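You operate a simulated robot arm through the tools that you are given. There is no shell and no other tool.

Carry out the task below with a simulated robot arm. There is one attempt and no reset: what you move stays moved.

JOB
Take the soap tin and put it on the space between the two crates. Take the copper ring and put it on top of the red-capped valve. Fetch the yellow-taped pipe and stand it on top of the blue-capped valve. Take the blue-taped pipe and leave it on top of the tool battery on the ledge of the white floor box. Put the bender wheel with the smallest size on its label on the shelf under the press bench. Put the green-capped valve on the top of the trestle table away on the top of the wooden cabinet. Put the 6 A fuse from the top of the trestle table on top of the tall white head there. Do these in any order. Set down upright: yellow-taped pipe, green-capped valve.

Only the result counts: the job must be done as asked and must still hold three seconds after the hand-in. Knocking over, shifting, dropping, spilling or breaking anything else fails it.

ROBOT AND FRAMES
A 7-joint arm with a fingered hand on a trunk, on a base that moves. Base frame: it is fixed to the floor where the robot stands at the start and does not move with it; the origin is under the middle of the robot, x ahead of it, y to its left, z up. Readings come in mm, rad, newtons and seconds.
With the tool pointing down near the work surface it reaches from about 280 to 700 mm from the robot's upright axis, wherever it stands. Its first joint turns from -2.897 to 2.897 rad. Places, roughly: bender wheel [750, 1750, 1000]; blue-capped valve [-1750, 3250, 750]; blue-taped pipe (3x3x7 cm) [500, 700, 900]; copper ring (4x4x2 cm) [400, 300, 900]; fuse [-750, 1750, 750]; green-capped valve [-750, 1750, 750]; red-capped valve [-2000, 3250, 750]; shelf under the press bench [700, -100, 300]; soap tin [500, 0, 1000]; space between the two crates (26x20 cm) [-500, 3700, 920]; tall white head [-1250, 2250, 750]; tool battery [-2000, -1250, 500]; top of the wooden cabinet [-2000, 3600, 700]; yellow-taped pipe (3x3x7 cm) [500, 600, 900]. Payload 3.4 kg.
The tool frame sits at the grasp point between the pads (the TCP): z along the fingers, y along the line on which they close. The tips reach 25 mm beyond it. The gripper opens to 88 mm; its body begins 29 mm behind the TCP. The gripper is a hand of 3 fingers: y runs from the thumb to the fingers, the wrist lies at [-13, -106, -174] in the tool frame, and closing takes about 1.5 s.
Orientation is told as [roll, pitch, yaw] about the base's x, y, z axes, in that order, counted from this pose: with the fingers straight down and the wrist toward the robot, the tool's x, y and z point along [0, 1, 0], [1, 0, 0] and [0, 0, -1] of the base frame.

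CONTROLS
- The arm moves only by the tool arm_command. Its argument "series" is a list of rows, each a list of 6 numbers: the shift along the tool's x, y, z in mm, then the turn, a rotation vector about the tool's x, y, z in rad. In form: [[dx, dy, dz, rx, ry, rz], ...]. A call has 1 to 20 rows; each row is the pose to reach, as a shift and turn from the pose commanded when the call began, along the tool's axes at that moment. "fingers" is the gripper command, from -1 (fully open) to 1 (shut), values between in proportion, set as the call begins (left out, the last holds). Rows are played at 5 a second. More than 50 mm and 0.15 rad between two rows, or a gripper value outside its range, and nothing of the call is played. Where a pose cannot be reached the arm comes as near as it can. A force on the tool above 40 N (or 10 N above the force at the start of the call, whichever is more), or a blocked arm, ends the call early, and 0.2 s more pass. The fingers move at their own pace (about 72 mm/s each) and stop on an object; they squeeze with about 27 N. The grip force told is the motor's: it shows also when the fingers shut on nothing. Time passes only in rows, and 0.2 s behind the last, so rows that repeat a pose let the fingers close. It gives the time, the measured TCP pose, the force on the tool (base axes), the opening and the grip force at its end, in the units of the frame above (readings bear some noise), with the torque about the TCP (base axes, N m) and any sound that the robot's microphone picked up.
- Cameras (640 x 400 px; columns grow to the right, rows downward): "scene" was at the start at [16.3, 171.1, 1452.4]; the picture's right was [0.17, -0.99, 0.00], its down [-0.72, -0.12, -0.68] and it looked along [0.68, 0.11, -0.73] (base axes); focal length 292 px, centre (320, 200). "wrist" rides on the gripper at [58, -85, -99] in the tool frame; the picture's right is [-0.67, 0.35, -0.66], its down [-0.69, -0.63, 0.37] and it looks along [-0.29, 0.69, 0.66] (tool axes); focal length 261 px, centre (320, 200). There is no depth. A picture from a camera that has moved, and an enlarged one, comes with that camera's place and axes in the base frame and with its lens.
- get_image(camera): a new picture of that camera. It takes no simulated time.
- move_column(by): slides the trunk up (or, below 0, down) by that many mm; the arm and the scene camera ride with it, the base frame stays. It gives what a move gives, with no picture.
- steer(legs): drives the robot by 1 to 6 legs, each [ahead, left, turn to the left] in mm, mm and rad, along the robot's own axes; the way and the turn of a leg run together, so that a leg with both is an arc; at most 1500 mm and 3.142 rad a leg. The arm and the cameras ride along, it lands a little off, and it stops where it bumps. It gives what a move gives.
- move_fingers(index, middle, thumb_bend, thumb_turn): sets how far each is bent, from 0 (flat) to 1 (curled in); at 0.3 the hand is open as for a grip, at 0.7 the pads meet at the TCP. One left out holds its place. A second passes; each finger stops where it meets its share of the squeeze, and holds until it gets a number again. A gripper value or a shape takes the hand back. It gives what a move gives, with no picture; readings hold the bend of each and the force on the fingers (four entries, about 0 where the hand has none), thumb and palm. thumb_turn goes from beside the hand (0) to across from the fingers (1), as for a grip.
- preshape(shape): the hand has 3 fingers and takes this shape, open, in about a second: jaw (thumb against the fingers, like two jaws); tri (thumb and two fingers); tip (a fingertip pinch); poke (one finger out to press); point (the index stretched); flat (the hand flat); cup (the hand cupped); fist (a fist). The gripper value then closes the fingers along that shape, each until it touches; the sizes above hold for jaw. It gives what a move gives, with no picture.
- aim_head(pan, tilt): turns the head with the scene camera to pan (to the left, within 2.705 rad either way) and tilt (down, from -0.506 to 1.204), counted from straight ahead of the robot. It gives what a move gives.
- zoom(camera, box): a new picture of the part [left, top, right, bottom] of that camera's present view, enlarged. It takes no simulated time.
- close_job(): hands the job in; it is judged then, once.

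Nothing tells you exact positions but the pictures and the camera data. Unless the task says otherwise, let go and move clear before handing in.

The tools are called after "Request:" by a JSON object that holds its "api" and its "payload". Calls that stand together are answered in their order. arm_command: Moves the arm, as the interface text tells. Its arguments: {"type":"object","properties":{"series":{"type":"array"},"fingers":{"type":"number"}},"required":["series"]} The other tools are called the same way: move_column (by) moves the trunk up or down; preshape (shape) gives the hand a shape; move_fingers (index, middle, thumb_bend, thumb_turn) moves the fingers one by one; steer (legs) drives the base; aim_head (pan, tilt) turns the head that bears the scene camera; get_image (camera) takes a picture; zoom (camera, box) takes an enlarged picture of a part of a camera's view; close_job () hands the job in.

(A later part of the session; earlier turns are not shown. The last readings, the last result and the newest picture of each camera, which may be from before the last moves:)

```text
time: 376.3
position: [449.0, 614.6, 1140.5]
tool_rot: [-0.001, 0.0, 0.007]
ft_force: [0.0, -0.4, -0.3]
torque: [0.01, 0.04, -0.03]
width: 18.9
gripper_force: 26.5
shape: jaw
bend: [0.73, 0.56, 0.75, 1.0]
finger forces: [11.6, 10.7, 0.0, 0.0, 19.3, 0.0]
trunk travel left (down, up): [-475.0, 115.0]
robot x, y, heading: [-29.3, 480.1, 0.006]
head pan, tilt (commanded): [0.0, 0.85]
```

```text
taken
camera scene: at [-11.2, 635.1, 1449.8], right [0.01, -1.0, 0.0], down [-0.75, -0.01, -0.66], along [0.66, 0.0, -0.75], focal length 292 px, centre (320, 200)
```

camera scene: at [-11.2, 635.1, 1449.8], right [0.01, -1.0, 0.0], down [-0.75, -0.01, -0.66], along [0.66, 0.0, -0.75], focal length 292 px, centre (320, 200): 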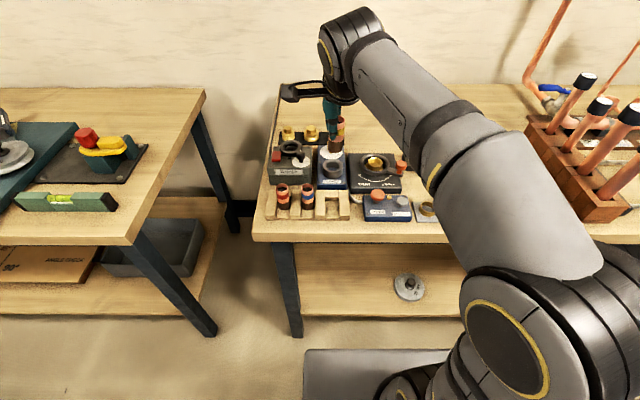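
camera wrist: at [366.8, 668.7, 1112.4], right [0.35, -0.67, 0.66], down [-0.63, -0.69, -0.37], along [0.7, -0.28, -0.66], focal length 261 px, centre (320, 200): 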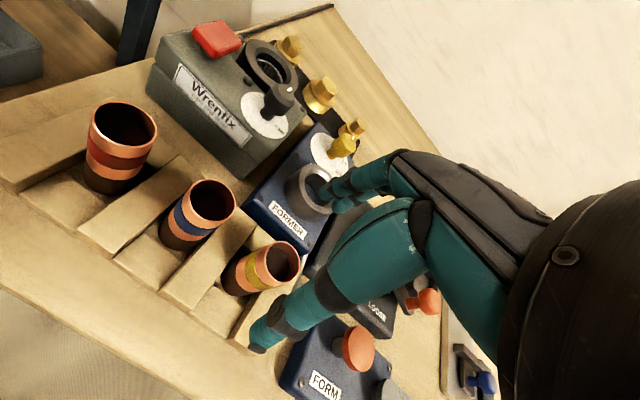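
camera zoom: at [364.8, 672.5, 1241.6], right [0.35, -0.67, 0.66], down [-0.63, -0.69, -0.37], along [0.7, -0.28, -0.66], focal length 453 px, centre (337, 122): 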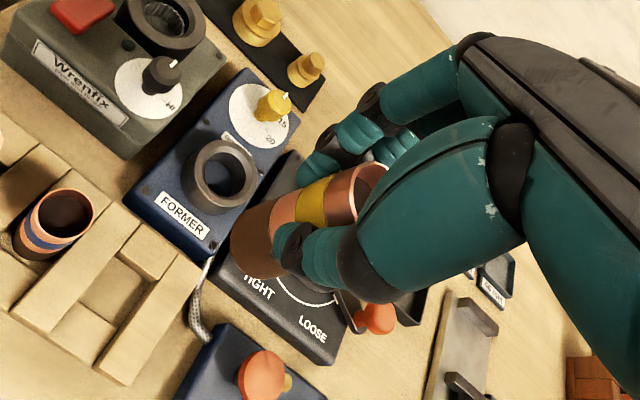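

Request:
{"api": "arm_command", "payload": {"series": [[-8, -35, 0, 0, 0, 0], [-16, -70, 0, 0, 0, 0], [-20, -85, 0, 0, 0, 0], [-20, -85, 0, 0, 0, 0]]}}

Request:
{"api": "steer", "payload": {"legs": [[-260, 0, 0], [0, 0, 1.5648], [1200, 0, 0], [1200, 0, 0]]}}

```text
time: 377.3
position: [363.6, 593.3, 1142.2]
tool_rot: [0.0, 0.002, 0.005]
ft_force: [-0.5, 0.0, 0.4]
torque: [0.01, 0.03, -0.02]
width: 18.9
gripper_force: 27.4
shape: jaw
bend: [0.73, 0.56, 0.75, 1.0]
finger forces: [11.9, 10.7, 0.0, 0.0, 19.3, 0.1]
trunk travel left (down, up): [-475.0, 115.0]
robot x, y, heading: [-26.4, 478.7, 0.004]
head pan, tilt (commanded): [0.0, 0.85]
```

```text
time: 394.4
position: [-466.9, 3264.3, 1141.9]
tool_rot: [0.002, -0.001, 1.595]
ft_force: [0.4, 0.1, 0.1]
torque: [-0.02, 0.0, -0.01]
width: 18.8
gripper_force: 27.1
shape: jaw
bend: [0.73, 0.56, 0.76, 1.0]
finger forces: [11.8, 10.8, 0.1, 0.0, 19.0, 0.0]
trunk travel left (down, up): [-475.0, 115.0]
robot x, y, heading: [-342.9, 2878.6, 1.598]
head pan, tilt (commanded): [0.0, 0.85]
```

Request:
{"api": "steer", "payload": {"legs": [[0, 1340, -0.026], [90, 0, 0]]}}

Request:
{"api": "move_column", "payload": {"by": -80}}

Request:
{"api": "get_image", "payload": {"camera": "wrist"}}

Request:
{"api": "get_image", "payload": {"camera": "scene"}}

```text
time: 401.7
position: [-1776.0, 3344.6, 1141.2]
tool_rot: [-0.001, -0.001, 1.563]
ft_force: [-0.1, 0.0, -0.5]
torque: [0.0, 0.01, 0.03]
width: 18.7
gripper_force: 27.1
shape: jaw
bend: [0.73, 0.56, 0.76, 1.0]
finger forces: [11.8, 10.8, 0.1, 0.0, 19.0, 0.1]
trunk travel left (down, up): [-475.0, 115.0]
robot x, y, heading: [-1663.1, 2950.5, 1.565]
head pan, tilt (commanded): [0.0, 0.85]
```

```text
time: 402.9
position: [-1775.6, 3343.6, 1062.2]
tool_rot: [-0.001, 0.0, 1.563]
ft_force: [0.5, 0.5, -0.8]
torque: [0.0, 0.02, 0.02]
width: 18.9
gripper_force: 26.5
shape: jaw
bend: [0.73, 0.56, 0.76, 1.0]
finger forces: [11.8, 10.8, 0.0, 0.0, 19.0, 0.0]
trunk travel left (down, up): [-395.0, 195.0]
robot x, y, heading: [-1664.5, 2949.8, 1.565]
head pan, tilt (commanded): [0.0, 0.85]
```

```text
taken
camera wrist: at [-1832.9, 3259.4, 1162.2], right [0.67, 0.34, 0.66], down [0.68, -0.64, -0.37], along [0.29, 0.69, -0.66], focal length 261 px, centre (320, 200)
```

wrist: 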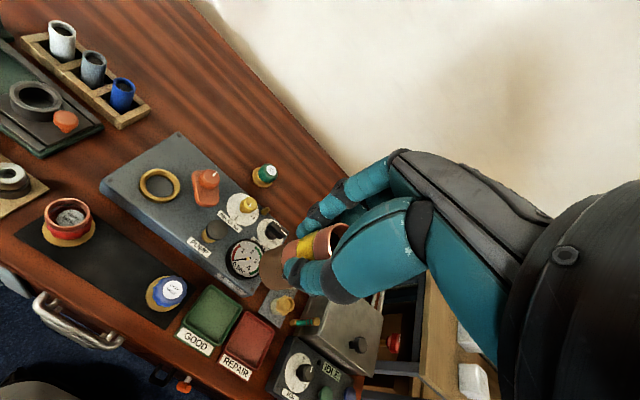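

```text
taken
camera scene: at [-1824.2, 2970.9, 1369.8], right [1.0, -0.01, 0.0], down [0.0, -0.75, -0.66], along [0.0, 0.66, -0.75], focal length 292 px, centre (320, 200)
```

scene: 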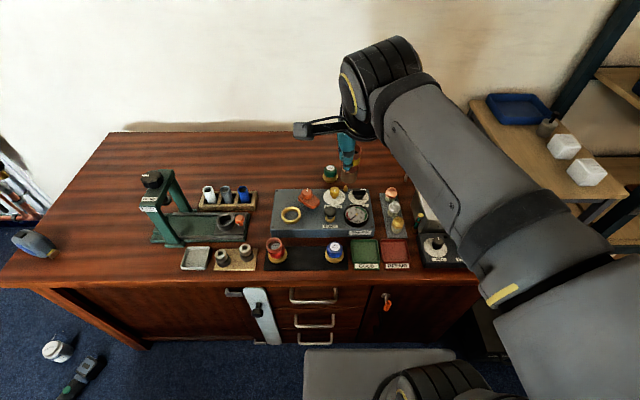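

Request:
{"api": "zoom", "payload": {"camera": "scene", "box": [255, 215, 375, 285]}}

Request:
{"api": "zoom", "payload": {"camera": "wrist", "box": [100, 220, 360, 340]}}

```text
5.33 times, centred on (315, 250) of scene
camera zoom: at [-1824.2, 2970.9, 1369.8], right [1.0, -0.01, 0.0], down [0.0, -0.75, -0.66], along [0.0, 0.66, -0.75], focal length 1556 px, centre (347, -67)
```

zoom: 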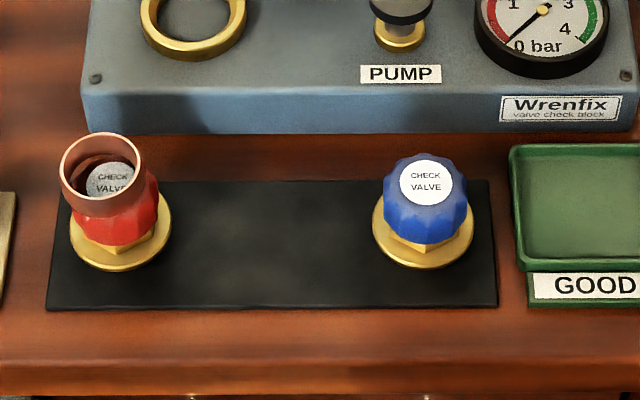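

```text
2.46 times, centred on (230, 280) of wrist
camera zoom: at [-1832.9, 3259.4, 1162.2], right [0.67, 0.34, 0.66], down [0.68, -0.64, -0.37], along [0.29, 0.69, -0.66], focal length 642 px, centre (542, 3)
```

zoom: 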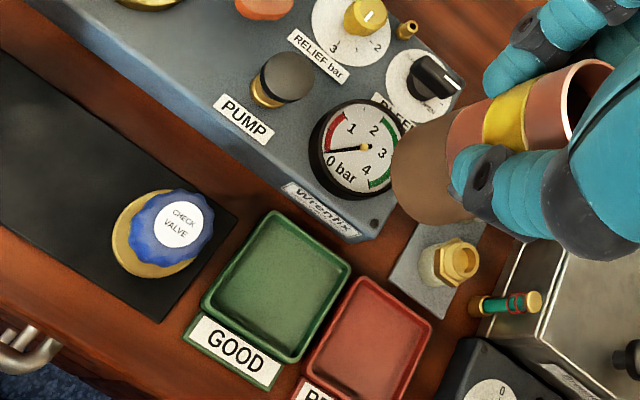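

Request:
{"api": "zoom", "payload": {"camera": "wrist", "box": [240, 190, 380, 320]}}

```text
3.08 times, centred on (310, 255) of wrist
camera zoom: at [-1832.9, 3259.4, 1162.2], right [0.67, 0.34, 0.66], down [0.68, -0.64, -0.37], along [0.29, 0.69, -0.66], focal length 802 px, centre (351, 31)
```

zoom: 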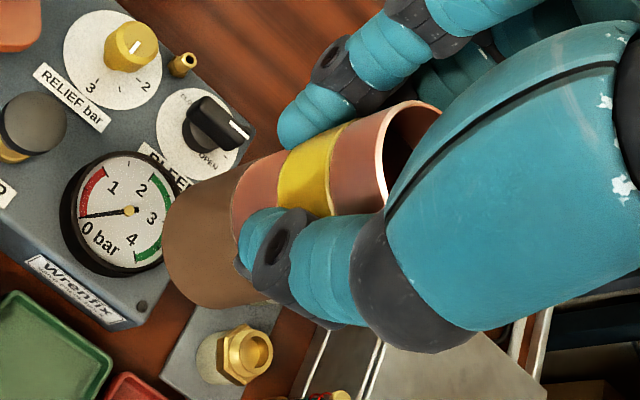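

The ring sits well on the red cap. Now I position the pipe above the blue cap (the pipe sits about 10 mm to the tool's −x side in the hand) and check with both cameras.

Request:
{"api": "arm_command", "payload": {"series": [[10, 6, 0, 0, 0, 0], [19, 11, 0, 0, 0, 0], [19, 11, 45, 0, 0, 0], [19, 11, 90, 0, 0, 0], [19, 11, 135, 0, 0, 0], [19, 11, 180, 0, 0, 0], [19, 11, 205, 0, 0, 0], [19, 11, 205, 0, 0, 0]]}}

Request:
{"api": "get_image", "payload": {"camera": "wrist"}}

Request:
{"api": "zoom", "payload": {"camera": "scene", "box": [255, 180, 415, 280]}}

```text
time: 404.7
position: [-1793.7, 3354.5, 858.0]
tool_rot: [0.0, -0.001, 1.563]
ft_force: [0.0, -0.5, -0.1]
torque: [-0.02, 0.0, 0.0]
width: 18.3
gripper_force: 26.8
shape: jaw
bend: [0.74, 0.56, 0.76, 1.0]
finger forces: [11.0, 11.0, 0.0, 0.0, 18.7, 0.0]
trunk travel left (down, up): [-395.0, 195.0]
robot x, y, heading: [-1668.5, 2951.3, 1.566]
head pan, tilt (commanded): [0.0, 0.85]
```

```text
taken
camera wrist: at [-1851.7, 3270.1, 957.8], right [0.67, 0.34, 0.66], down [0.68, -0.64, -0.37], along [0.29, 0.69, -0.66], focal length 261 px, centre (320, 200)
```

wrist: 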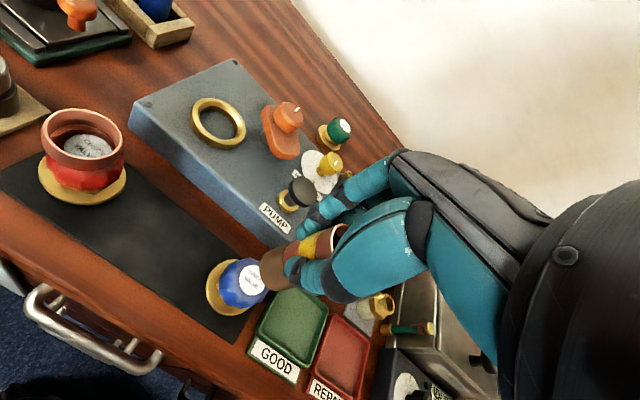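

```text
4.00 times, centred on (335, 230) of scene
camera zoom: at [-1824.3, 2971.0, 1369.8], right [1.0, -0.01, 0.0], down [0.0, -0.75, -0.66], along [0.0, 0.66, -0.75], focal length 1167 px, centre (260, 80)
```

zoom: 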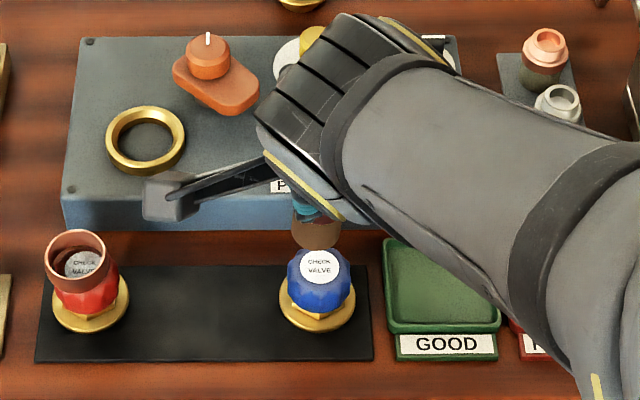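

Request:
{"api": "zoom", "payload": {"camera": "wrist", "box": [190, 200, 370, 340]}}

Request:
{"api": "zoom", "payload": {"camera": "scene", "box": [315, 215, 365, 270]}}

```text
2.86 times, centred on (280, 270) of wrist
camera zoom: at [-1851.7, 3270.1, 957.8], right [0.67, 0.34, 0.66], down [0.68, -0.64, -0.37], along [0.29, 0.69, -0.66], focal length 745 px, centre (434, 0)
```

zoom: 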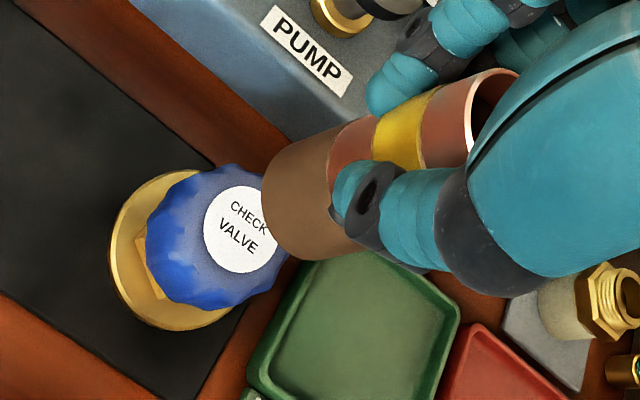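

```text
7.27 times, centred on (340, 242) of scene
camera zoom: at [-1824.3, 2971.0, 1369.8], right [1.0, -0.01, 0.0], down [0.0, -0.75, -0.66], along [0.0, 0.66, -0.75], focal length 2122 px, centre (174, -109)
```

zoom: 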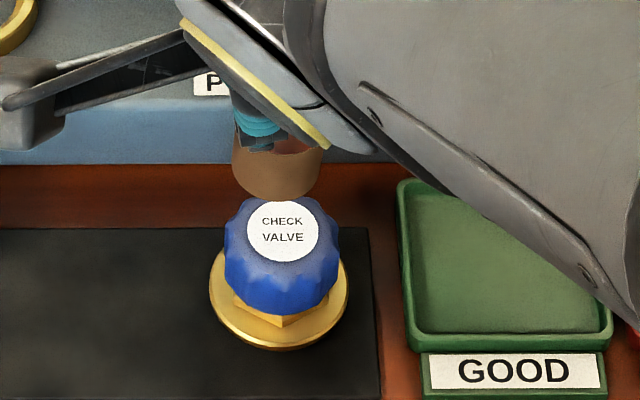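

Request:
{"api": "arm_command", "payload": {"series": [[-2, -1.5, 10, 0, 0, 0], [-2, -1.5, 20, 0, 0, 0], [-2, -1.5, 30, 0, 0, 0], [-2, -1.5, 30, 0, 0, 0]]}}

Request:
{"api": "zoom", "payload": {"camera": "wrist", "box": [190, 200, 370, 340]}}

Request:
{"api": "zoom", "payload": {"camera": "scene", "box": [315, 215, 365, 270]}}

```text
time: 405.7
position: [-1792.5, 3352.9, 829.4]
tool_rot: [-0.001, 0.0, 1.561]
ft_force: [-0.2, 0.5, -1.5]
torque: [-0.01, 0.01, -0.02]
width: 18.5
gripper_force: 27.1
shape: jaw
bend: [0.74, 0.56, 0.76, 1.0]
finger forces: [10.5, 11.2, 0.0, 0.0, 18.7, 0.0]
trunk travel left (down, up): [-395.0, 195.0]
robot x, y, heading: [-1663.3, 2952.8, 1.564]
head pan, tilt (commanded): [0.0, 0.85]
```

```text
2.86 times, centred on (280, 270) of wrist
camera zoom: at [-1848.9, 3268.6, 927.8], right [0.67, 0.34, 0.66], down [0.68, -0.64, -0.37], along [0.29, 0.69, -0.66], focal length 745 px, centre (434, 0)
```

zoom: 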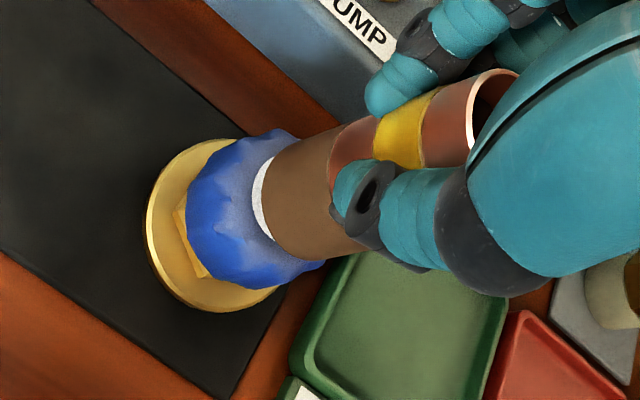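

```text
7.27 times, centred on (340, 242) of scene
camera zoom: at [-1824.3, 2970.9, 1369.8], right [1.0, -0.01, 0.0], down [0.0, -0.75, -0.66], along [0.0, 0.66, -0.75], focal length 2122 px, centre (174, -109)
```

zoom: 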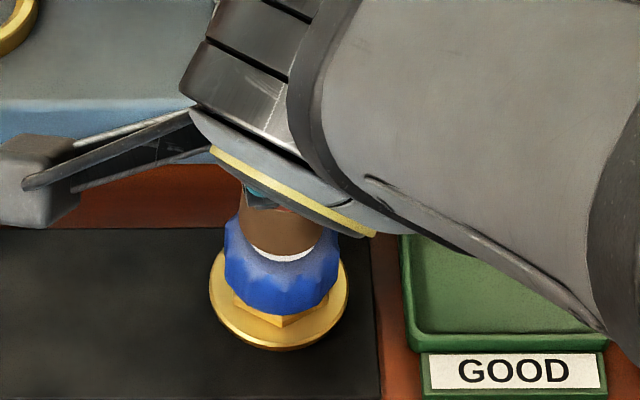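

Request:
{"api": "arm_command", "payload": {"series": [[0, 0, 2, 0, 0, 0], [0, 0, 4, 0, 0, 0], [0, 0, 6, 0, 0, 0], [0, 0, 6, 0, 0, 0]]}}

Request:
{"api": "arm_command", "payload": {"series": [[0, 0, 1.5, 0, 0, 0], [0, 0, 3, 0, 0, 0], [0, 0, 3, 0, 0, 0]]}}

Request:
{"api": "arm_command", "payload": {"series": [[0, 0, 1, 0, 0, 0], [0, 0, 2, 0, 0, 0], [0, 0, 2, 0, 0, 0]]}}

```text
time: 406.7
position: [-1792.1, 3352.7, 822.5]
tool_rot: [0.001, 0.002, 1.563]
ft_force: [0.8, 0.6, -0.7]
torque: [-0.02, 0.0, 0.01]
width: 18.3
gripper_force: 27.0
shape: jaw
bend: [0.74, 0.56, 0.76, 1.0]
finger forces: [10.5, 11.2, 0.0, 0.0, 18.8, 0.1]
trunk travel left (down, up): [-395.0, 195.0]
robot x, y, heading: [-1663.8, 2951.9, 1.566]
head pan, tilt (commanded): [0.0, 0.85]
```

```text
time: 407.5
position: [-1792.5, 3353.0, 818.9]
tool_rot: [-0.001, -0.001, 1.563]
ft_force: [-0.4, 1.0, -0.9]
torque: [0.0, 0.03, -0.01]
width: 18.4
gripper_force: 26.3
shape: jaw
bend: [0.74, 0.56, 0.76, 1.0]
finger forces: [10.6, 11.2, 0.1, 0.0, 18.8, 0.1]
trunk travel left (down, up): [-395.0, 195.0]
robot x, y, heading: [-1661.1, 2953.3, 1.563]
head pan, tilt (commanded): [0.0, 0.85]
```

```text
time: 408.3
position: [-1792.7, 3354.8, 816.2]
tool_rot: [0.0, 0.0, 1.561]
ft_force: [0.1, -0.8, -1.2]
torque: [0.01, 0.0, 0.01]
width: 18.4
gripper_force: 26.8
shape: jaw
bend: [0.74, 0.56, 0.76, 1.0]
finger forces: [10.5, 11.1, 0.1, 0.1, 18.7, 0.1]
trunk travel left (down, up): [-395.0, 195.0]
robot x, y, heading: [-1662.1, 2953.6, 1.567]
head pan, tilt (commanded): [0.0, 0.85]
```

Request:
{"api": "arm_command", "payload": {"series": [[0, 0, 1, 0, 0, 0], [0, 0, 2, 0, 0, 0], [0, 0, 2, 0, 0, 0]]}}

Request:
{"api": "arm_command", "payload": {"series": [[0, 0, 1, 0, 0, 0], [0, 0, 2, 0, 0, 0], [0, 0, 2, 0, 0, 0]]}}

Request:
{"api": "zoom", "payload": {"camera": "scene", "box": [315, 215, 365, 270]}}

```text
time: 409.1
position: [-1791.8, 3353.7, 813.8]
tool_rot: [0.001, 0.0, 1.563]
ft_force: [0.6, -0.5, -0.4]
torque: [0.04, -0.02, 0.01]
width: 18.7
gripper_force: 26.5
shape: jaw
bend: [0.74, 0.56, 0.76, 1.0]
finger forces: [10.5, 11.2, 0.0, 0.1, 18.8, 0.0]
trunk travel left (down, up): [-395.0, 195.0]
robot x, y, heading: [-1662.6, 2956.8, 1.565]
head pan, tilt (commanded): [0.0, 0.85]
```

```text
time: 409.9
position: [-1791.5, 3352.8, 813.0]
tool_rot: [0.001, -0.002, 1.563]
ft_force: [-0.7, -0.6, 7.3]
torque: [0.09, -0.06, 0.02]
width: 18.8
gripper_force: 27.4
shape: jaw
bend: [0.74, 0.56, 0.76, 1.0]
finger forces: [11.4, 12.0, 0.0, 0.1, 20.2, 0.0]
trunk travel left (down, up): [-395.0, 195.0]
robot x, y, heading: [-1664.6, 2953.8, 1.561]
head pan, tilt (commanded): [0.0, 0.85]
```

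```text
7.27 times, centred on (340, 242) of scene
camera zoom: at [-1824.3, 2970.3, 1369.9], right [1.0, -0.01, 0.0], down [0.0, -0.75, -0.66], along [0.0, 0.66, -0.75], focal length 2122 px, centre (174, -109)
```

zoom: 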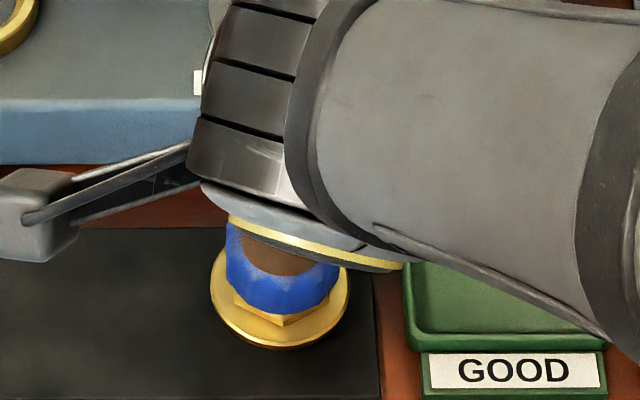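

Request:
{"api": "zoom", "payload": {"camera": "wrist", "box": [190, 200, 370, 340]}}

```text
2.86 times, centred on (280, 270) of wrist
camera zoom: at [-1849.8, 3268.7, 912.3], right [0.67, 0.34, 0.66], down [0.68, -0.63, -0.37], along [0.29, 0.69, -0.66], focal length 745 px, centre (434, 0)
```

zoom: 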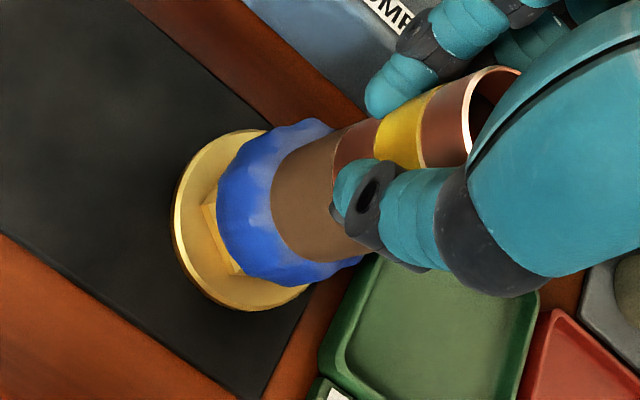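

Centred with 7 N contact. Release gently.

Request:
{"api": "arm_command", "payload": {"series": [[0, 0, -0.5, 0, 0, 0], [0, 0, -0.5, 0, 0, 0], [0, 0, -0.5, 0, 0, 0], [0, 0, -0.5, 0, 0, 0], [0, 0, -0.5, 0, 0, 0], [0, 0, -0.5, 0, 0, 0], [0, 0, -0.5, 0, 0, 0]], "fingers": -0.6}}

Request:
{"api": "zoom", "payload": {"camera": "wrist", "box": [190, 170, 410, 340]}}

Request:
{"api": "zoom", "payload": {"camera": "scene", "box": [285, 185, 385, 275]}}

```text
time: 411.5
position: [-1791.2, 3352.6, 813.3]
tool_rot: [-0.001, 0.0, 1.562]
ft_force: [-0.4, -0.4, 0.1]
torque: [-0.01, 0.01, -0.01]
width: 70.5
gripper_force: 0.0
shape: jaw
bend: [0.27, 0.34, 0.49, 0.99]
finger forces: [0.1, 0.0, 0.0, 0.1, 0.1, 0.0]
trunk travel left (down, up): [-395.0, 195.0]
robot x, y, heading: [-1667.7, 2950.8, 1.566]
head pan, tilt (commanded): [0.0, 0.85]
```

```text
2.35 times, centred on (300, 255) of wrist
camera zoom: at [-1849.5, 3269.2, 912.7], right [0.67, 0.34, 0.66], down [0.68, -0.64, -0.37], along [0.29, 0.69, -0.66], focal length 613 px, centre (367, 71)
```

zoom: 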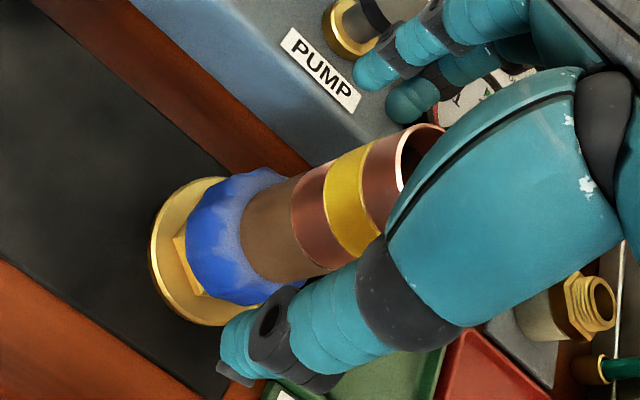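

```text
4.44 times, centred on (335, 230) of scene
camera zoom: at [-1824.3, 2970.9, 1369.8], right [1.0, -0.01, 0.0], down [0.0, -0.75, -0.66], along [0.0, 0.66, -0.75], focal length 1297 px, centre (253, 67)
```

zoom: 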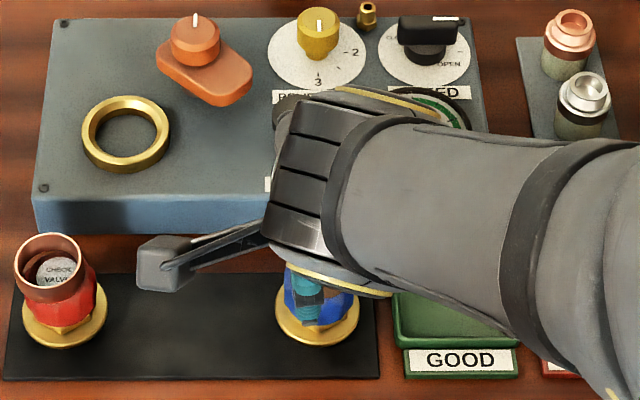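

Request:
{"api": "arm_command", "payload": {"series": [[0, 0, -5, 0, 0, 0], [0, 0, -15, 0, 0, 0], [0, 0, -35, 0, 0, 0], [0, 0, -70, 0, 0, 0], [0, 0, -110, 0, 0, 0], [0, 0, -150, 0, 0, 0], [0, 0, -190, 0, 0, 0], [0, 0, -230, 0, 0, 0]]}}

Request:
{"api": "get_image", "payload": {"camera": "wrist"}}

Request:
{"api": "zoom", "payload": {"camera": "scene", "box": [245, 165, 405, 285]}}

```text
time: 413.3
position: [-1793.3, 3352.6, 1043.2]
tool_rot: [0.0, 0.0, 1.562]
ft_force: [0.0, 0.3, 0.6]
torque: [0.01, 0.0, 0.03]
width: 70.3
gripper_force: 0.0
shape: jaw
bend: [0.27, 0.34, 0.49, 0.99]
finger forces: [0.0, 0.1, 0.0, 0.1, 0.0, 0.0]
trunk travel left (down, up): [-395.0, 195.0]
robot x, y, heading: [-1667.8, 2952.1, 1.562]
head pan, tilt (commanded): [0.0, 0.85]
```

```text
taken
camera wrist: at [-1850.0, 3268.6, 1143.5], right [0.67, 0.34, 0.66], down [0.68, -0.64, -0.37], along [0.29, 0.69, -0.66], focal length 261 px, centre (320, 200)
```

wrist: 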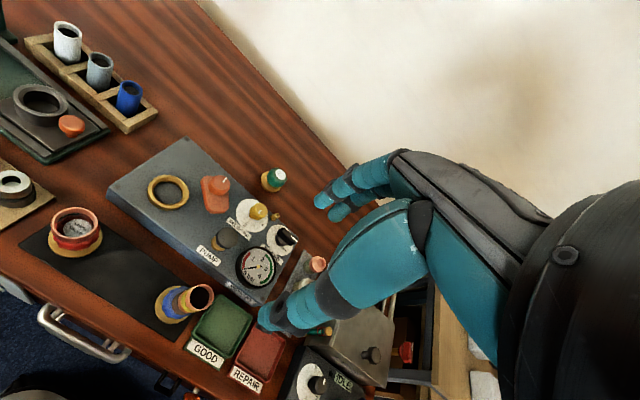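

```text
3.33 times, centred on (325, 225) of scene
camera zoom: at [-1824.3, 2970.9, 1369.8], right [1.0, -0.01, 0.0], down [0.0, -0.75, -0.66], along [0.0, 0.66, -0.75], focal length 973 px, centre (303, 117)
```

zoom: 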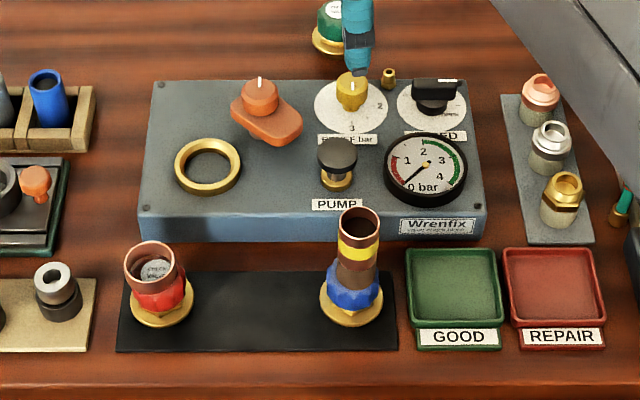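

The yellow-taped pipe stands on the blue valve. Now back to the press bench for the blue-taped pipe.

Request:
{"api": "arm_command", "payload": {"series": [[0, -15, -20, 0, 0, 0], [0, -30, -40, 0, 0, 0], [0, -30, -40, 0, 0, 0]], "fingers": -1}}

Request:
{"api": "move_column", "payload": {"by": 80}}

Request:
{"api": "steer", "payload": {"legs": [[-60, 0, 0], [0, -1390, 0.006], [-1200, 0, 0], [-1170, 0, 0], [0, 0, -1.57]]}}

```text
time: 414.1
position: [-1792.5, 3321.8, 1085.1]
tool_rot: [0.0, -0.002, 1.562]
ft_force: [-0.8, -0.1, 0.0]
torque: [0.01, -0.01, -0.03]
width: 87.8
gripper_force: 0.1
shape: jaw
bend: [0.3, 0.3, 0.3, 0.98]
finger forces: [0.1, 0.0, 0.0, 0.1, 0.0, 0.0]
trunk travel left (down, up): [-395.0, 195.0]
robot x, y, heading: [-1663.7, 2951.8, 1.567]
head pan, tilt (commanded): [0.0, 0.85]
```

```text
time: 415.2
position: [-1792.8, 3323.2, 1163.8]
tool_rot: [0.001, 0.001, 1.562]
ft_force: [-0.4, -1.1, 0.2]
torque: [-0.03, -0.02, -0.01]
width: 87.7
gripper_force: 0.1
shape: jaw
bend: [0.3, 0.3, 0.3, 0.98]
finger forces: [0.0, 0.0, 0.1, 0.0, 0.0, 0.0]
trunk travel left (down, up): [-475.0, 115.0]
robot x, y, heading: [-1664.7, 2951.9, 1.565]
head pan, tilt (commanded): [0.0, 0.85]
```

```text
time: 437.9
position: [131.3, 660.8, 1164.8]
tool_rot: [0.001, 0.0, 0.019]
ft_force: [-0.6, -0.5, -1.0]
torque: [0.01, 0.0, -0.04]
width: 87.5
gripper_force: 0.1
shape: jaw
bend: [0.3, 0.3, 0.3, 0.98]
finger forces: [0.0, 0.0, 0.0, 0.0, 0.0, 0.1]
trunk travel left (down, up): [-475.0, 115.0]
robot x, y, heading: [-235.0, 519.9, 0.021]
head pan, tilt (commanded): [0.0, 0.85]
```

Request:
{"api": "steer", "payload": {"legs": [[210, 0, -0.02]]}}

Request:
{"api": "get_image", "payload": {"camera": "wrist"}}

Request:
{"api": "get_image", "payload": {"camera": "scene"}}

```text
time: 439.5
position: [347.5, 654.9, 1164.6]
tool_rot: [0.002, 0.0, 0.001]
ft_force: [1.1, 0.1, -0.3]
torque: [0.0, 0.01, 0.0]
width: 87.6
gripper_force: 0.1
shape: jaw
bend: [0.3, 0.3, 0.3, 0.98]
finger forces: [0.0, 0.0, 0.0, 0.0, 0.0, 0.0]
trunk travel left (down, up): [-475.0, 115.0]
robot x, y, heading: [-25.6, 523.5, 0.001]
head pan, tilt (commanded): [0.0, 0.85]
```

```text
taken
camera wrist: at [264.0, 713.6, 1263.8], right [0.35, -0.67, 0.66], down [-0.63, -0.69, -0.37], along [0.69, -0.29, -0.66], focal length 261 px, centre (320, 200)
```

wrist: 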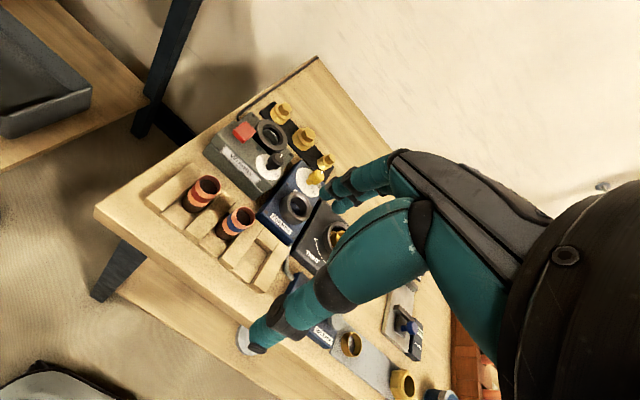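

```text
taken
camera scene: at [-5.9, 681.5, 1449.8], right [0.0, -1.0, 0.0], down [-0.75, 0.0, -0.66], along [0.66, 0.0, -0.75], focal length 292 px, centre (320, 200)
```

scene: 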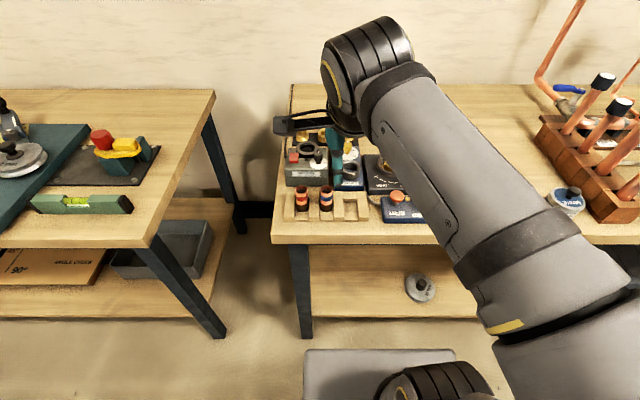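

Request:
{"api": "arm_command", "payload": {"series": [[5, 34, 30, 0, 0, 0], [10, 68, 60, 0, 0, 0], [15, 102, 90, 0, 0, 0], [15, 102, 130, 0, 0, 0], [15, 102, 152, 0, 0, 0], [15, 102, 152, 0, 0, 0]]}}

Request:
{"api": "zoom", "payload": {"camera": "wrist", "box": [180, 160, 380, 320]}}

Request:
{"api": "zoom", "payload": {"camera": "scene", "box": [265, 120, 405, 240]}}

```text
time: 440.9
position: [450.0, 671.2, 1012.7]
tool_rot: [-0.002, 0.001, 0.002]
ft_force: [0.1, -1.0, 0.2]
torque: [0.01, 0.01, 0.0]
width: 87.7
gripper_force: 0.0
shape: jaw
bend: [0.3, 0.3, 0.3, 0.98]
finger forces: [0.0, 0.2, 0.0, 0.1, 0.0, 0.1]
trunk travel left (down, up): [-475.0, 115.0]
robot x, y, heading: [-21.9, 520.8, 0.003]
head pan, tilt (commanded): [0.0, 0.85]
```

```text
2.50 times, centred on (280, 240) of wrist
camera zoom: at [366.6, 729.2, 1112.7], right [0.35, -0.67, 0.66], down [-0.63, -0.69, -0.37], along [0.69, -0.29, -0.66], focal length 652 px, centre (420, 100)
```

zoom: 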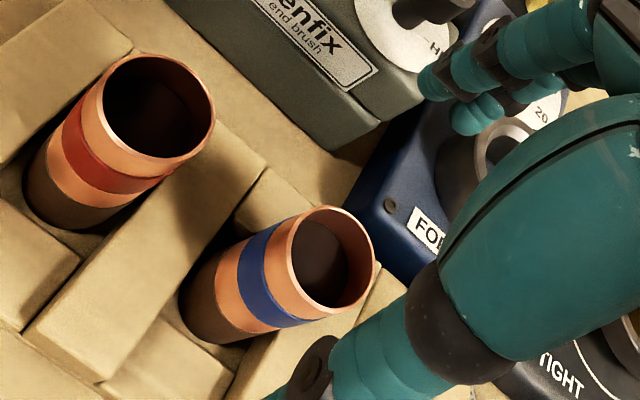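

```text
3.33 times, centred on (335, 180) of scene
camera zoom: at [-6.2, 681.6, 1449.8], right [0.0, -1.0, 0.0], down [-0.75, 0.0, -0.66], along [0.66, 0.0, -0.75], focal length 973 px, centre (270, 267)
```

zoom: 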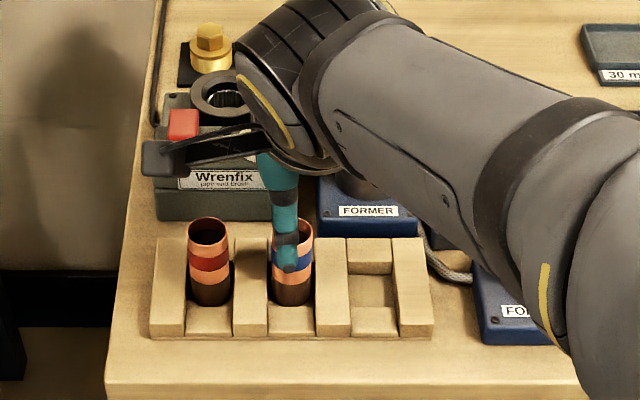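

Request:
{"api": "arm_command", "payload": {"series": [[0, -1.3, 15, 0, 0, 0], [0, -1.3, 30, 0, 0, 0], [0, -1.3, 42, 0, 0, 0], [0, -1.3, 50, 0, 0, 0], [0, -1.3, 50, 0, 0, 0]]}}

Request:
{"api": "zoom", "payload": {"camera": "wrist", "box": [180, 130, 440, 360]}}

```text
time: 442.1
position: [448.9, 670.5, 962.8]
tool_rot: [0.001, -0.001, -0.002]
ft_force: [0.4, -0.3, 1.4]
torque: [0.02, 0.03, 0.0]
width: 87.9
gripper_force: 0.0
shape: jaw
bend: [0.3, 0.3, 0.3, 0.98]
finger forces: [0.1, 0.1, 0.0, 0.0, 0.1, 0.0]
trunk travel left (down, up): [-475.0, 115.0]
robot x, y, heading: [-22.0, 526.8, 0.003]
head pan, tilt (commanded): [0.0, 0.85]
```

```text
1.74 times, centred on (310, 245) of wrist
camera zoom: at [364.8, 728.8, 1063.3], right [0.35, -0.67, 0.66], down [-0.63, -0.68, -0.37], along [0.69, -0.29, -0.66], focal length 453 px, centre (337, 122)
```

zoom: 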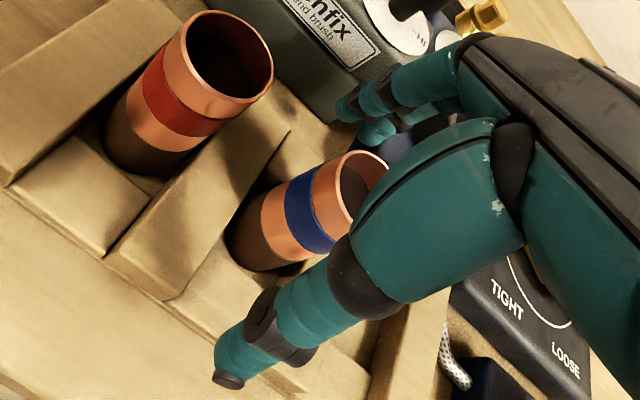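

Request:
{"api": "arm_command", "payload": {"series": [[0, 0, 0, 0, 0, 0], [0, 0, 0, 0, 0, 0], [0, 0, 0, 0, 0, 0], [0, 0, 0, 0, 0, 0], [0, 0, 0, 0, 0, 0], [0, 0, 0, 0, 0, 0], [0, 0, 0, 0, 0, 0], [0, 0, 0, 0, 0, 0]], "fingers": 1}}

Request:
{"api": "arm_command", "payload": {"series": [[0, 0, -5, 0, 0, 0], [0, 0, -15, 0, 0, 0], [0, 0, -35, 0, 0, 0], [0, 0, -70, 0, 0, 0], [0, 0, -110, 0, 0, 0], [0, 0, -150, 0, 0, 0], [0, 0, -180, 0, 0, 0], [0, 0, -180, 0, 0, 0]]}}

Request:
{"api": "zoom", "payload": {"camera": "wrist", "box": [180, 130, 440, 360]}}

Request:
{"api": "get_image", "payload": {"camera": "scene"}}

```text
time: 443.9
position: [449.2, 671.5, 964.8]
tool_rot: [0.001, 0.0, -0.001]
ft_force: [-0.4, -0.1, -0.1]
torque: [0.01, 0.0, 0.01]
width: 20.3
gripper_force: 27.1
shape: jaw
bend: [0.73, 0.56, 0.75, 1.0]
finger forces: [14.2, 9.0, 0.0, 0.0, 23.2, 0.0]
trunk travel left (down, up): [-475.0, 115.0]
robot x, y, heading: [-23.0, 522.4, 0.002]
head pan, tilt (commanded): [0.0, 0.85]
```

```text
time: 445.7
position: [446.9, 669.7, 1140.5]
tool_rot: [-0.002, 0.0, 0.0]
ft_force: [-1.1, 0.0, -0.7]
torque: [0.03, -0.01, -0.04]
width: 19.8
gripper_force: 27.0
shape: jaw
bend: [0.73, 0.56, 0.75, 1.0]
finger forces: [14.5, 9.6, 0.0, 0.0, 23.2, 0.0]
trunk travel left (down, up): [-475.0, 115.0]
robot x, y, heading: [-23.0, 524.1, 0.004]
head pan, tilt (commanded): [0.0, 0.85]
```

```text
1.74 times, centred on (310, 245) of wrist
camera zoom: at [363.0, 727.8, 1240.1], right [0.35, -0.67, 0.66], down [-0.63, -0.69, -0.37], along [0.69, -0.29, -0.66], focal length 453 px, centre (337, 122)
```

zoom: 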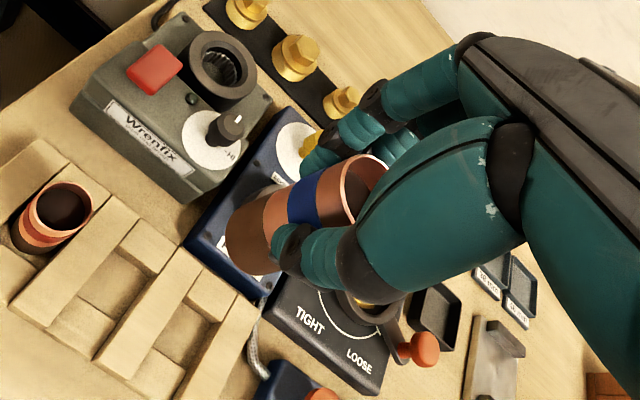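

```text
taken
camera scene: at [-6.3, 681.5, 1449.8], right [0.0, -1.0, 0.0], down [-0.75, 0.0, -0.66], along [0.66, 0.0, -0.75], focal length 292 px, centre (320, 200)
```

scene: 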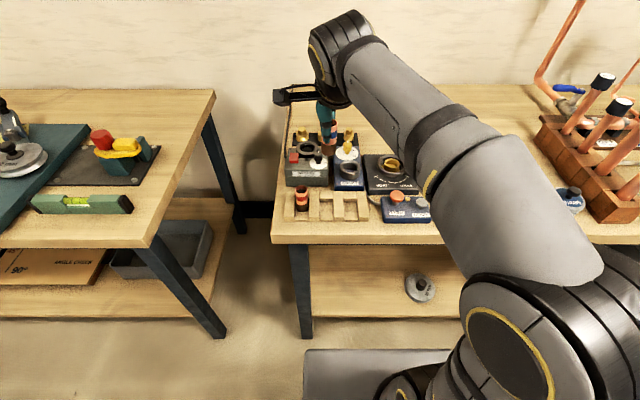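

Blue-taped pipe in hand. I'll retract a bit and drive toward the white floor box by the door, facing it.

Request:
{"api": "arm_command", "payload": {"series": [[-8, -35, 0, 0, 0, 0], [-16, -70, 0, 0, 0, 0], [-24, -85, 0, 0, 0, 0], [-24, -85, 0, 0, 0, 0]]}}

Request:
{"api": "steer", "payload": {"legs": [[-280, 0, 0], [0, 0, -1.574], [550, 0, 0]]}}

Request:
{"api": "aim_head", "payload": {"pan": -0.7, "tilt": 0.5}}

Request:
{"api": "get_image", "payload": {"camera": "scene"}}

```text
time: 446.7
position: [362.1, 645.8, 1142.4]
tool_rot: [0.002, -0.001, -0.001]
ft_force: [0.6, 0.1, -1.1]
torque: [-0.02, 0.04, -0.02]
width: 19.9
gripper_force: 26.7
shape: jaw
bend: [0.73, 0.56, 0.75, 1.0]
finger forces: [14.4, 9.5, 0.1, 0.0, 23.3, 0.0]
trunk travel left (down, up): [-475.0, 115.0]
robot x, y, heading: [-21.3, 523.3, -0.002]
head pan, tilt (commanded): [0.0, 0.85]
```

```text
time: 455.3
position: [-194.0, -412.2, 1140.5]
tool_rot: [0.0, 0.0, -1.59]
ft_force: [-0.3, 0.5, 0.6]
torque: [-0.01, 0.02, 0.03]
width: 19.8
gripper_force: 26.6
shape: jaw
bend: [0.73, 0.56, 0.75, 1.0]
finger forces: [14.4, 9.5, 0.0, 0.0, 22.9, 0.0]
trunk travel left (down, up): [-475.0, 115.0]
robot x, y, heading: [-309.3, -25.8, -1.591]
head pan, tilt (commanded): [0.0, 0.85]
```

```text
time: 456.4
position: [-194.2, -411.4, 1141.9]
tool_rot: [-0.001, 0.002, -1.589]
ft_force: [0.4, -0.3, -1.4]
torque: [-0.01, -0.04, 0.03]
width: 19.9
gripper_force: 26.2
shape: jaw
bend: [0.73, 0.56, 0.75, 1.0]
finger forces: [14.4, 9.5, 0.1, 0.0, 22.9, 0.1]
trunk travel left (down, up): [-475.0, 115.0]
robot x, y, heading: [-308.9, -24.3, -1.592]
head pan, tilt (commanded): [-0.7, 0.499]
```

```text
taken
camera scene: at [-213.3, -35.9, 1479.8], right [-0.75, 0.66, 0.0], down [0.31, 0.36, -0.88], along [-0.58, -0.66, -0.48], focal length 292 px, centre (320, 200)
```

scene: 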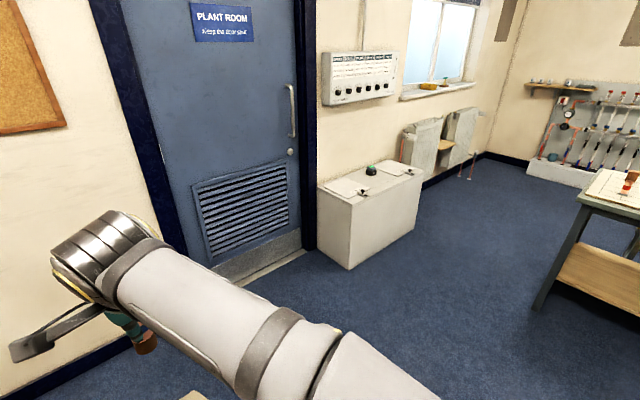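

Request:
{"api": "steer", "payload": {"legs": [[0, -1450, 0.02], [500, 0, 0]]}}

Request:
{"api": "aim_head", "payload": {"pan": 0.0, "tilt": 0.7}}

Request:
{"api": "get_image", "payload": {"camera": "scene"}}

```text
time: 466.1
position: [-1656.1, -875.6, 1142.1]
tool_rot: [0.001, 0.001, -1.596]
ft_force: [-0.4, -0.2, -0.8]
torque: [-0.01, 0.02, 0.03]
width: 19.8
gripper_force: 26.6
shape: jaw
bend: [0.73, 0.56, 0.75, 1.0]
finger forces: [14.4, 9.6, 0.0, 0.1, 23.0, 0.0]
trunk travel left (down, up): [-475.0, 115.0]
robot x, y, heading: [-1771.4, -485.5, -1.594]
head pan, tilt (commanded): [-0.7, 0.499]
```

```text
time: 467.1
position: [-1657.8, -874.3, 1141.2]
tool_rot: [0.0, 0.001, -1.598]
ft_force: [0.4, 0.3, -1.2]
torque: [0.0, 0.02, 0.0]
width: 19.9
gripper_force: 27.3
shape: jaw
bend: [0.73, 0.56, 0.75, 1.0]
finger forces: [14.4, 9.4, 0.0, 0.0, 22.9, 0.1]
trunk travel left (down, up): [-475.0, 115.0]
robot x, y, heading: [-1774.3, -490.8, -1.597]
head pan, tilt (commanded): [0.0, 0.7]
```

```text
taken
camera scene: at [-1616.2, -515.5, 1462.1], right [-1.0, 0.02, 0.0], down [0.02, 0.64, -0.77], along [-0.02, -0.76, -0.64], focal length 292 px, centre (320, 200)
```

scene: 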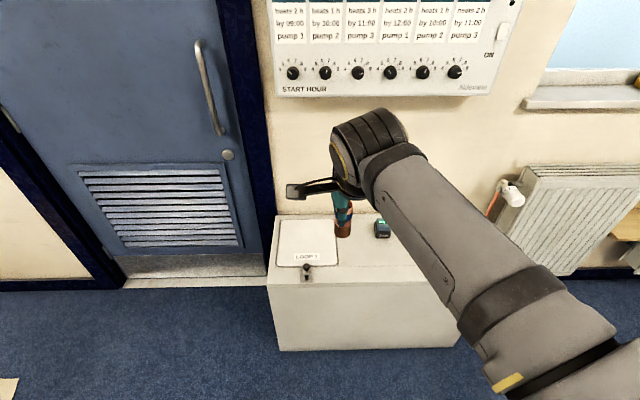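

Request:
{"api": "steer", "payload": {"legs": [[0, -160, 0.026], [320, 0, 0]]}}

Request:
{"api": "aim_head", "payload": {"pan": 0.0, "tilt": 0.9}}

Request:
{"api": "get_image", "payload": {"camera": "scene"}}

Request:
{"api": "get_image", "payload": {"camera": "wrist"}}

```text
time: 470.3
position: [-1806.4, -1195.0, 1142.1]
tool_rot: [0.0, 0.0, -1.578]
ft_force: [-0.3, -0.5, 0.1]
torque: [0.04, -0.04, 0.01]
width: 20.0
gripper_force: 27.3
shape: jaw
bend: [0.73, 0.56, 0.75, 1.0]
finger forces: [14.4, 9.5, 0.0, 0.1, 23.0, 0.1]
trunk travel left (down, up): [-475.0, 115.0]
robot x, y, heading: [-1928.2, -807.3, -1.577]
head pan, tilt (commanded): [0.0, 0.7]
```

```text
time: 471.0
position: [-1806.3, -1196.0, 1140.8]
tool_rot: [-0.002, 0.0, -1.577]
ft_force: [-0.2, 0.0, 0.1]
torque: [0.01, -0.04, 0.01]
width: 19.9
gripper_force: 27.4
shape: jaw
bend: [0.73, 0.56, 0.75, 1.0]
finger forces: [14.4, 9.4, 0.0, 0.0, 22.9, 0.1]
trunk travel left (down, up): [-475.0, 115.0]
robot x, y, heading: [-1926.3, -804.5, -1.581]
head pan, tilt (commanded): [0.0, 0.901]
```

```text
taken
camera scene: at [-1771.6, -826.4, 1446.0], right [-1.0, 0.0, 0.0], down [0.0, 0.78, -0.62], along [0.0, -0.62, -0.78], focal length 292 px, centre (320, 200)
```

scene: 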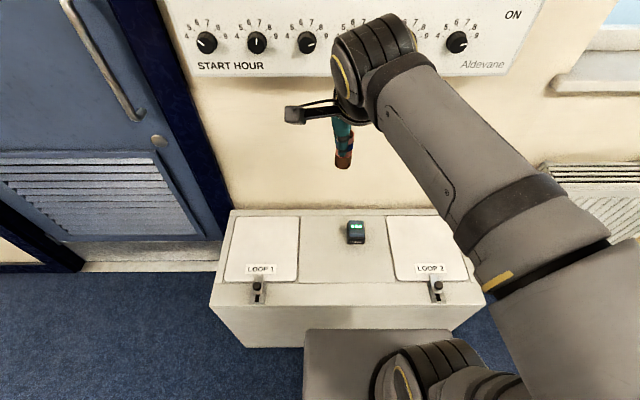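

```text
taken
camera wrist: at [-1746.9, -1111.2, 1241.4], right [-0.67, -0.34, 0.66], down [-0.68, 0.63, -0.37], along [-0.29, -0.69, -0.66], focal length 261 px, centre (320, 200)
```

wrist: 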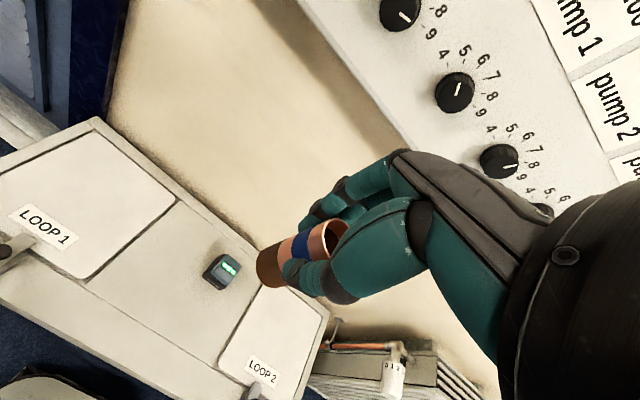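

I must stay below the wall panel, so I'll lower the trunk first, then inspect the battery closely.

Request:
{"api": "move_column", "payload": {"by": -350}}

Request:
{"api": "get_image", "payload": {"camera": "scene"}}

Request:
{"api": "get_image", "payload": {"camera": "wrist"}}

```text
time: 474.4
position: [-1806.7, -1195.9, 791.4]
tool_rot: [-0.001, 0.0, -1.578]
ft_force: [1.0, -0.4, -0.9]
torque: [0.01, 0.02, 0.0]
width: 20.2
gripper_force: 26.3
shape: jaw
bend: [0.73, 0.56, 0.75, 1.0]
finger forces: [14.5, 9.4, 0.0, 0.0, 22.9, 0.0]
trunk travel left (down, up): [-125.0, 465.0]
robot x, y, heading: [-1931.6, -812.8, -1.578]
head pan, tilt (commanded): [0.0, 0.901]
```

```text
taken
camera scene: at [-1771.6, -826.4, 1096.0], right [-1.0, 0.0, 0.0], down [0.0, 0.78, -0.62], along [0.0, -0.62, -0.78], focal length 292 px, centre (320, 200)
```

scene: 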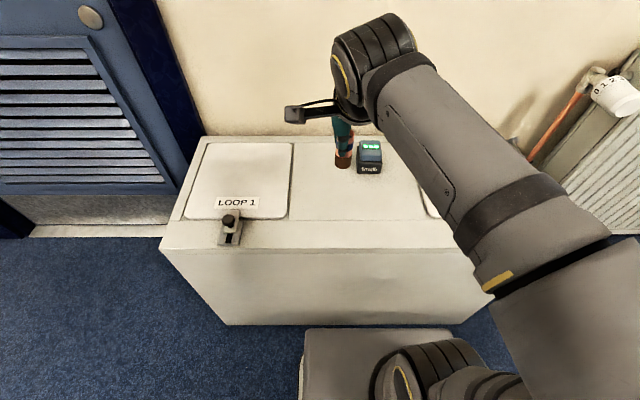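

```text
taken
camera wrist: at [-1746.9, -1111.2, 891.5], right [-0.67, -0.34, 0.66], down [-0.68, 0.63, -0.37], along [-0.29, -0.69, -0.66], focal length 261 px, centre (320, 200)
```

wrist: 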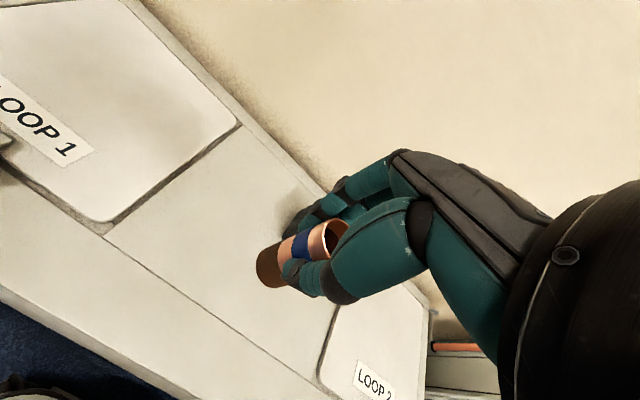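

Request:
{"api": "zoom", "payload": {"camera": "scene", "box": [320, 110, 420, 190]}}

```text
5.00 times, centred on (370, 150) of scene
camera zoom: at [-1771.6, -826.4, 1096.0], right [-1.0, 0.0, 0.0], down [0.0, 0.78, -0.62], along [0.0, -0.62, -0.78], focal length 1459 px, centre (70, 450)
```

zoom: 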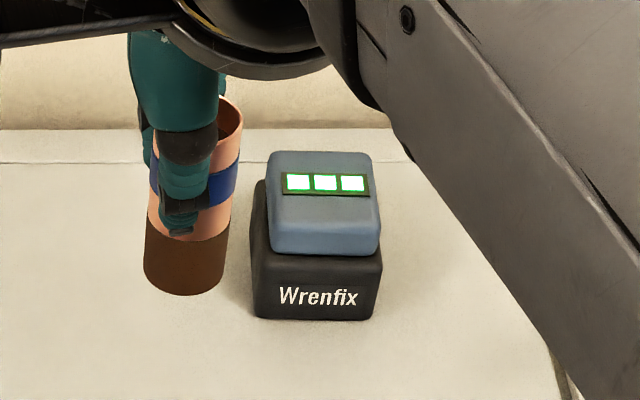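

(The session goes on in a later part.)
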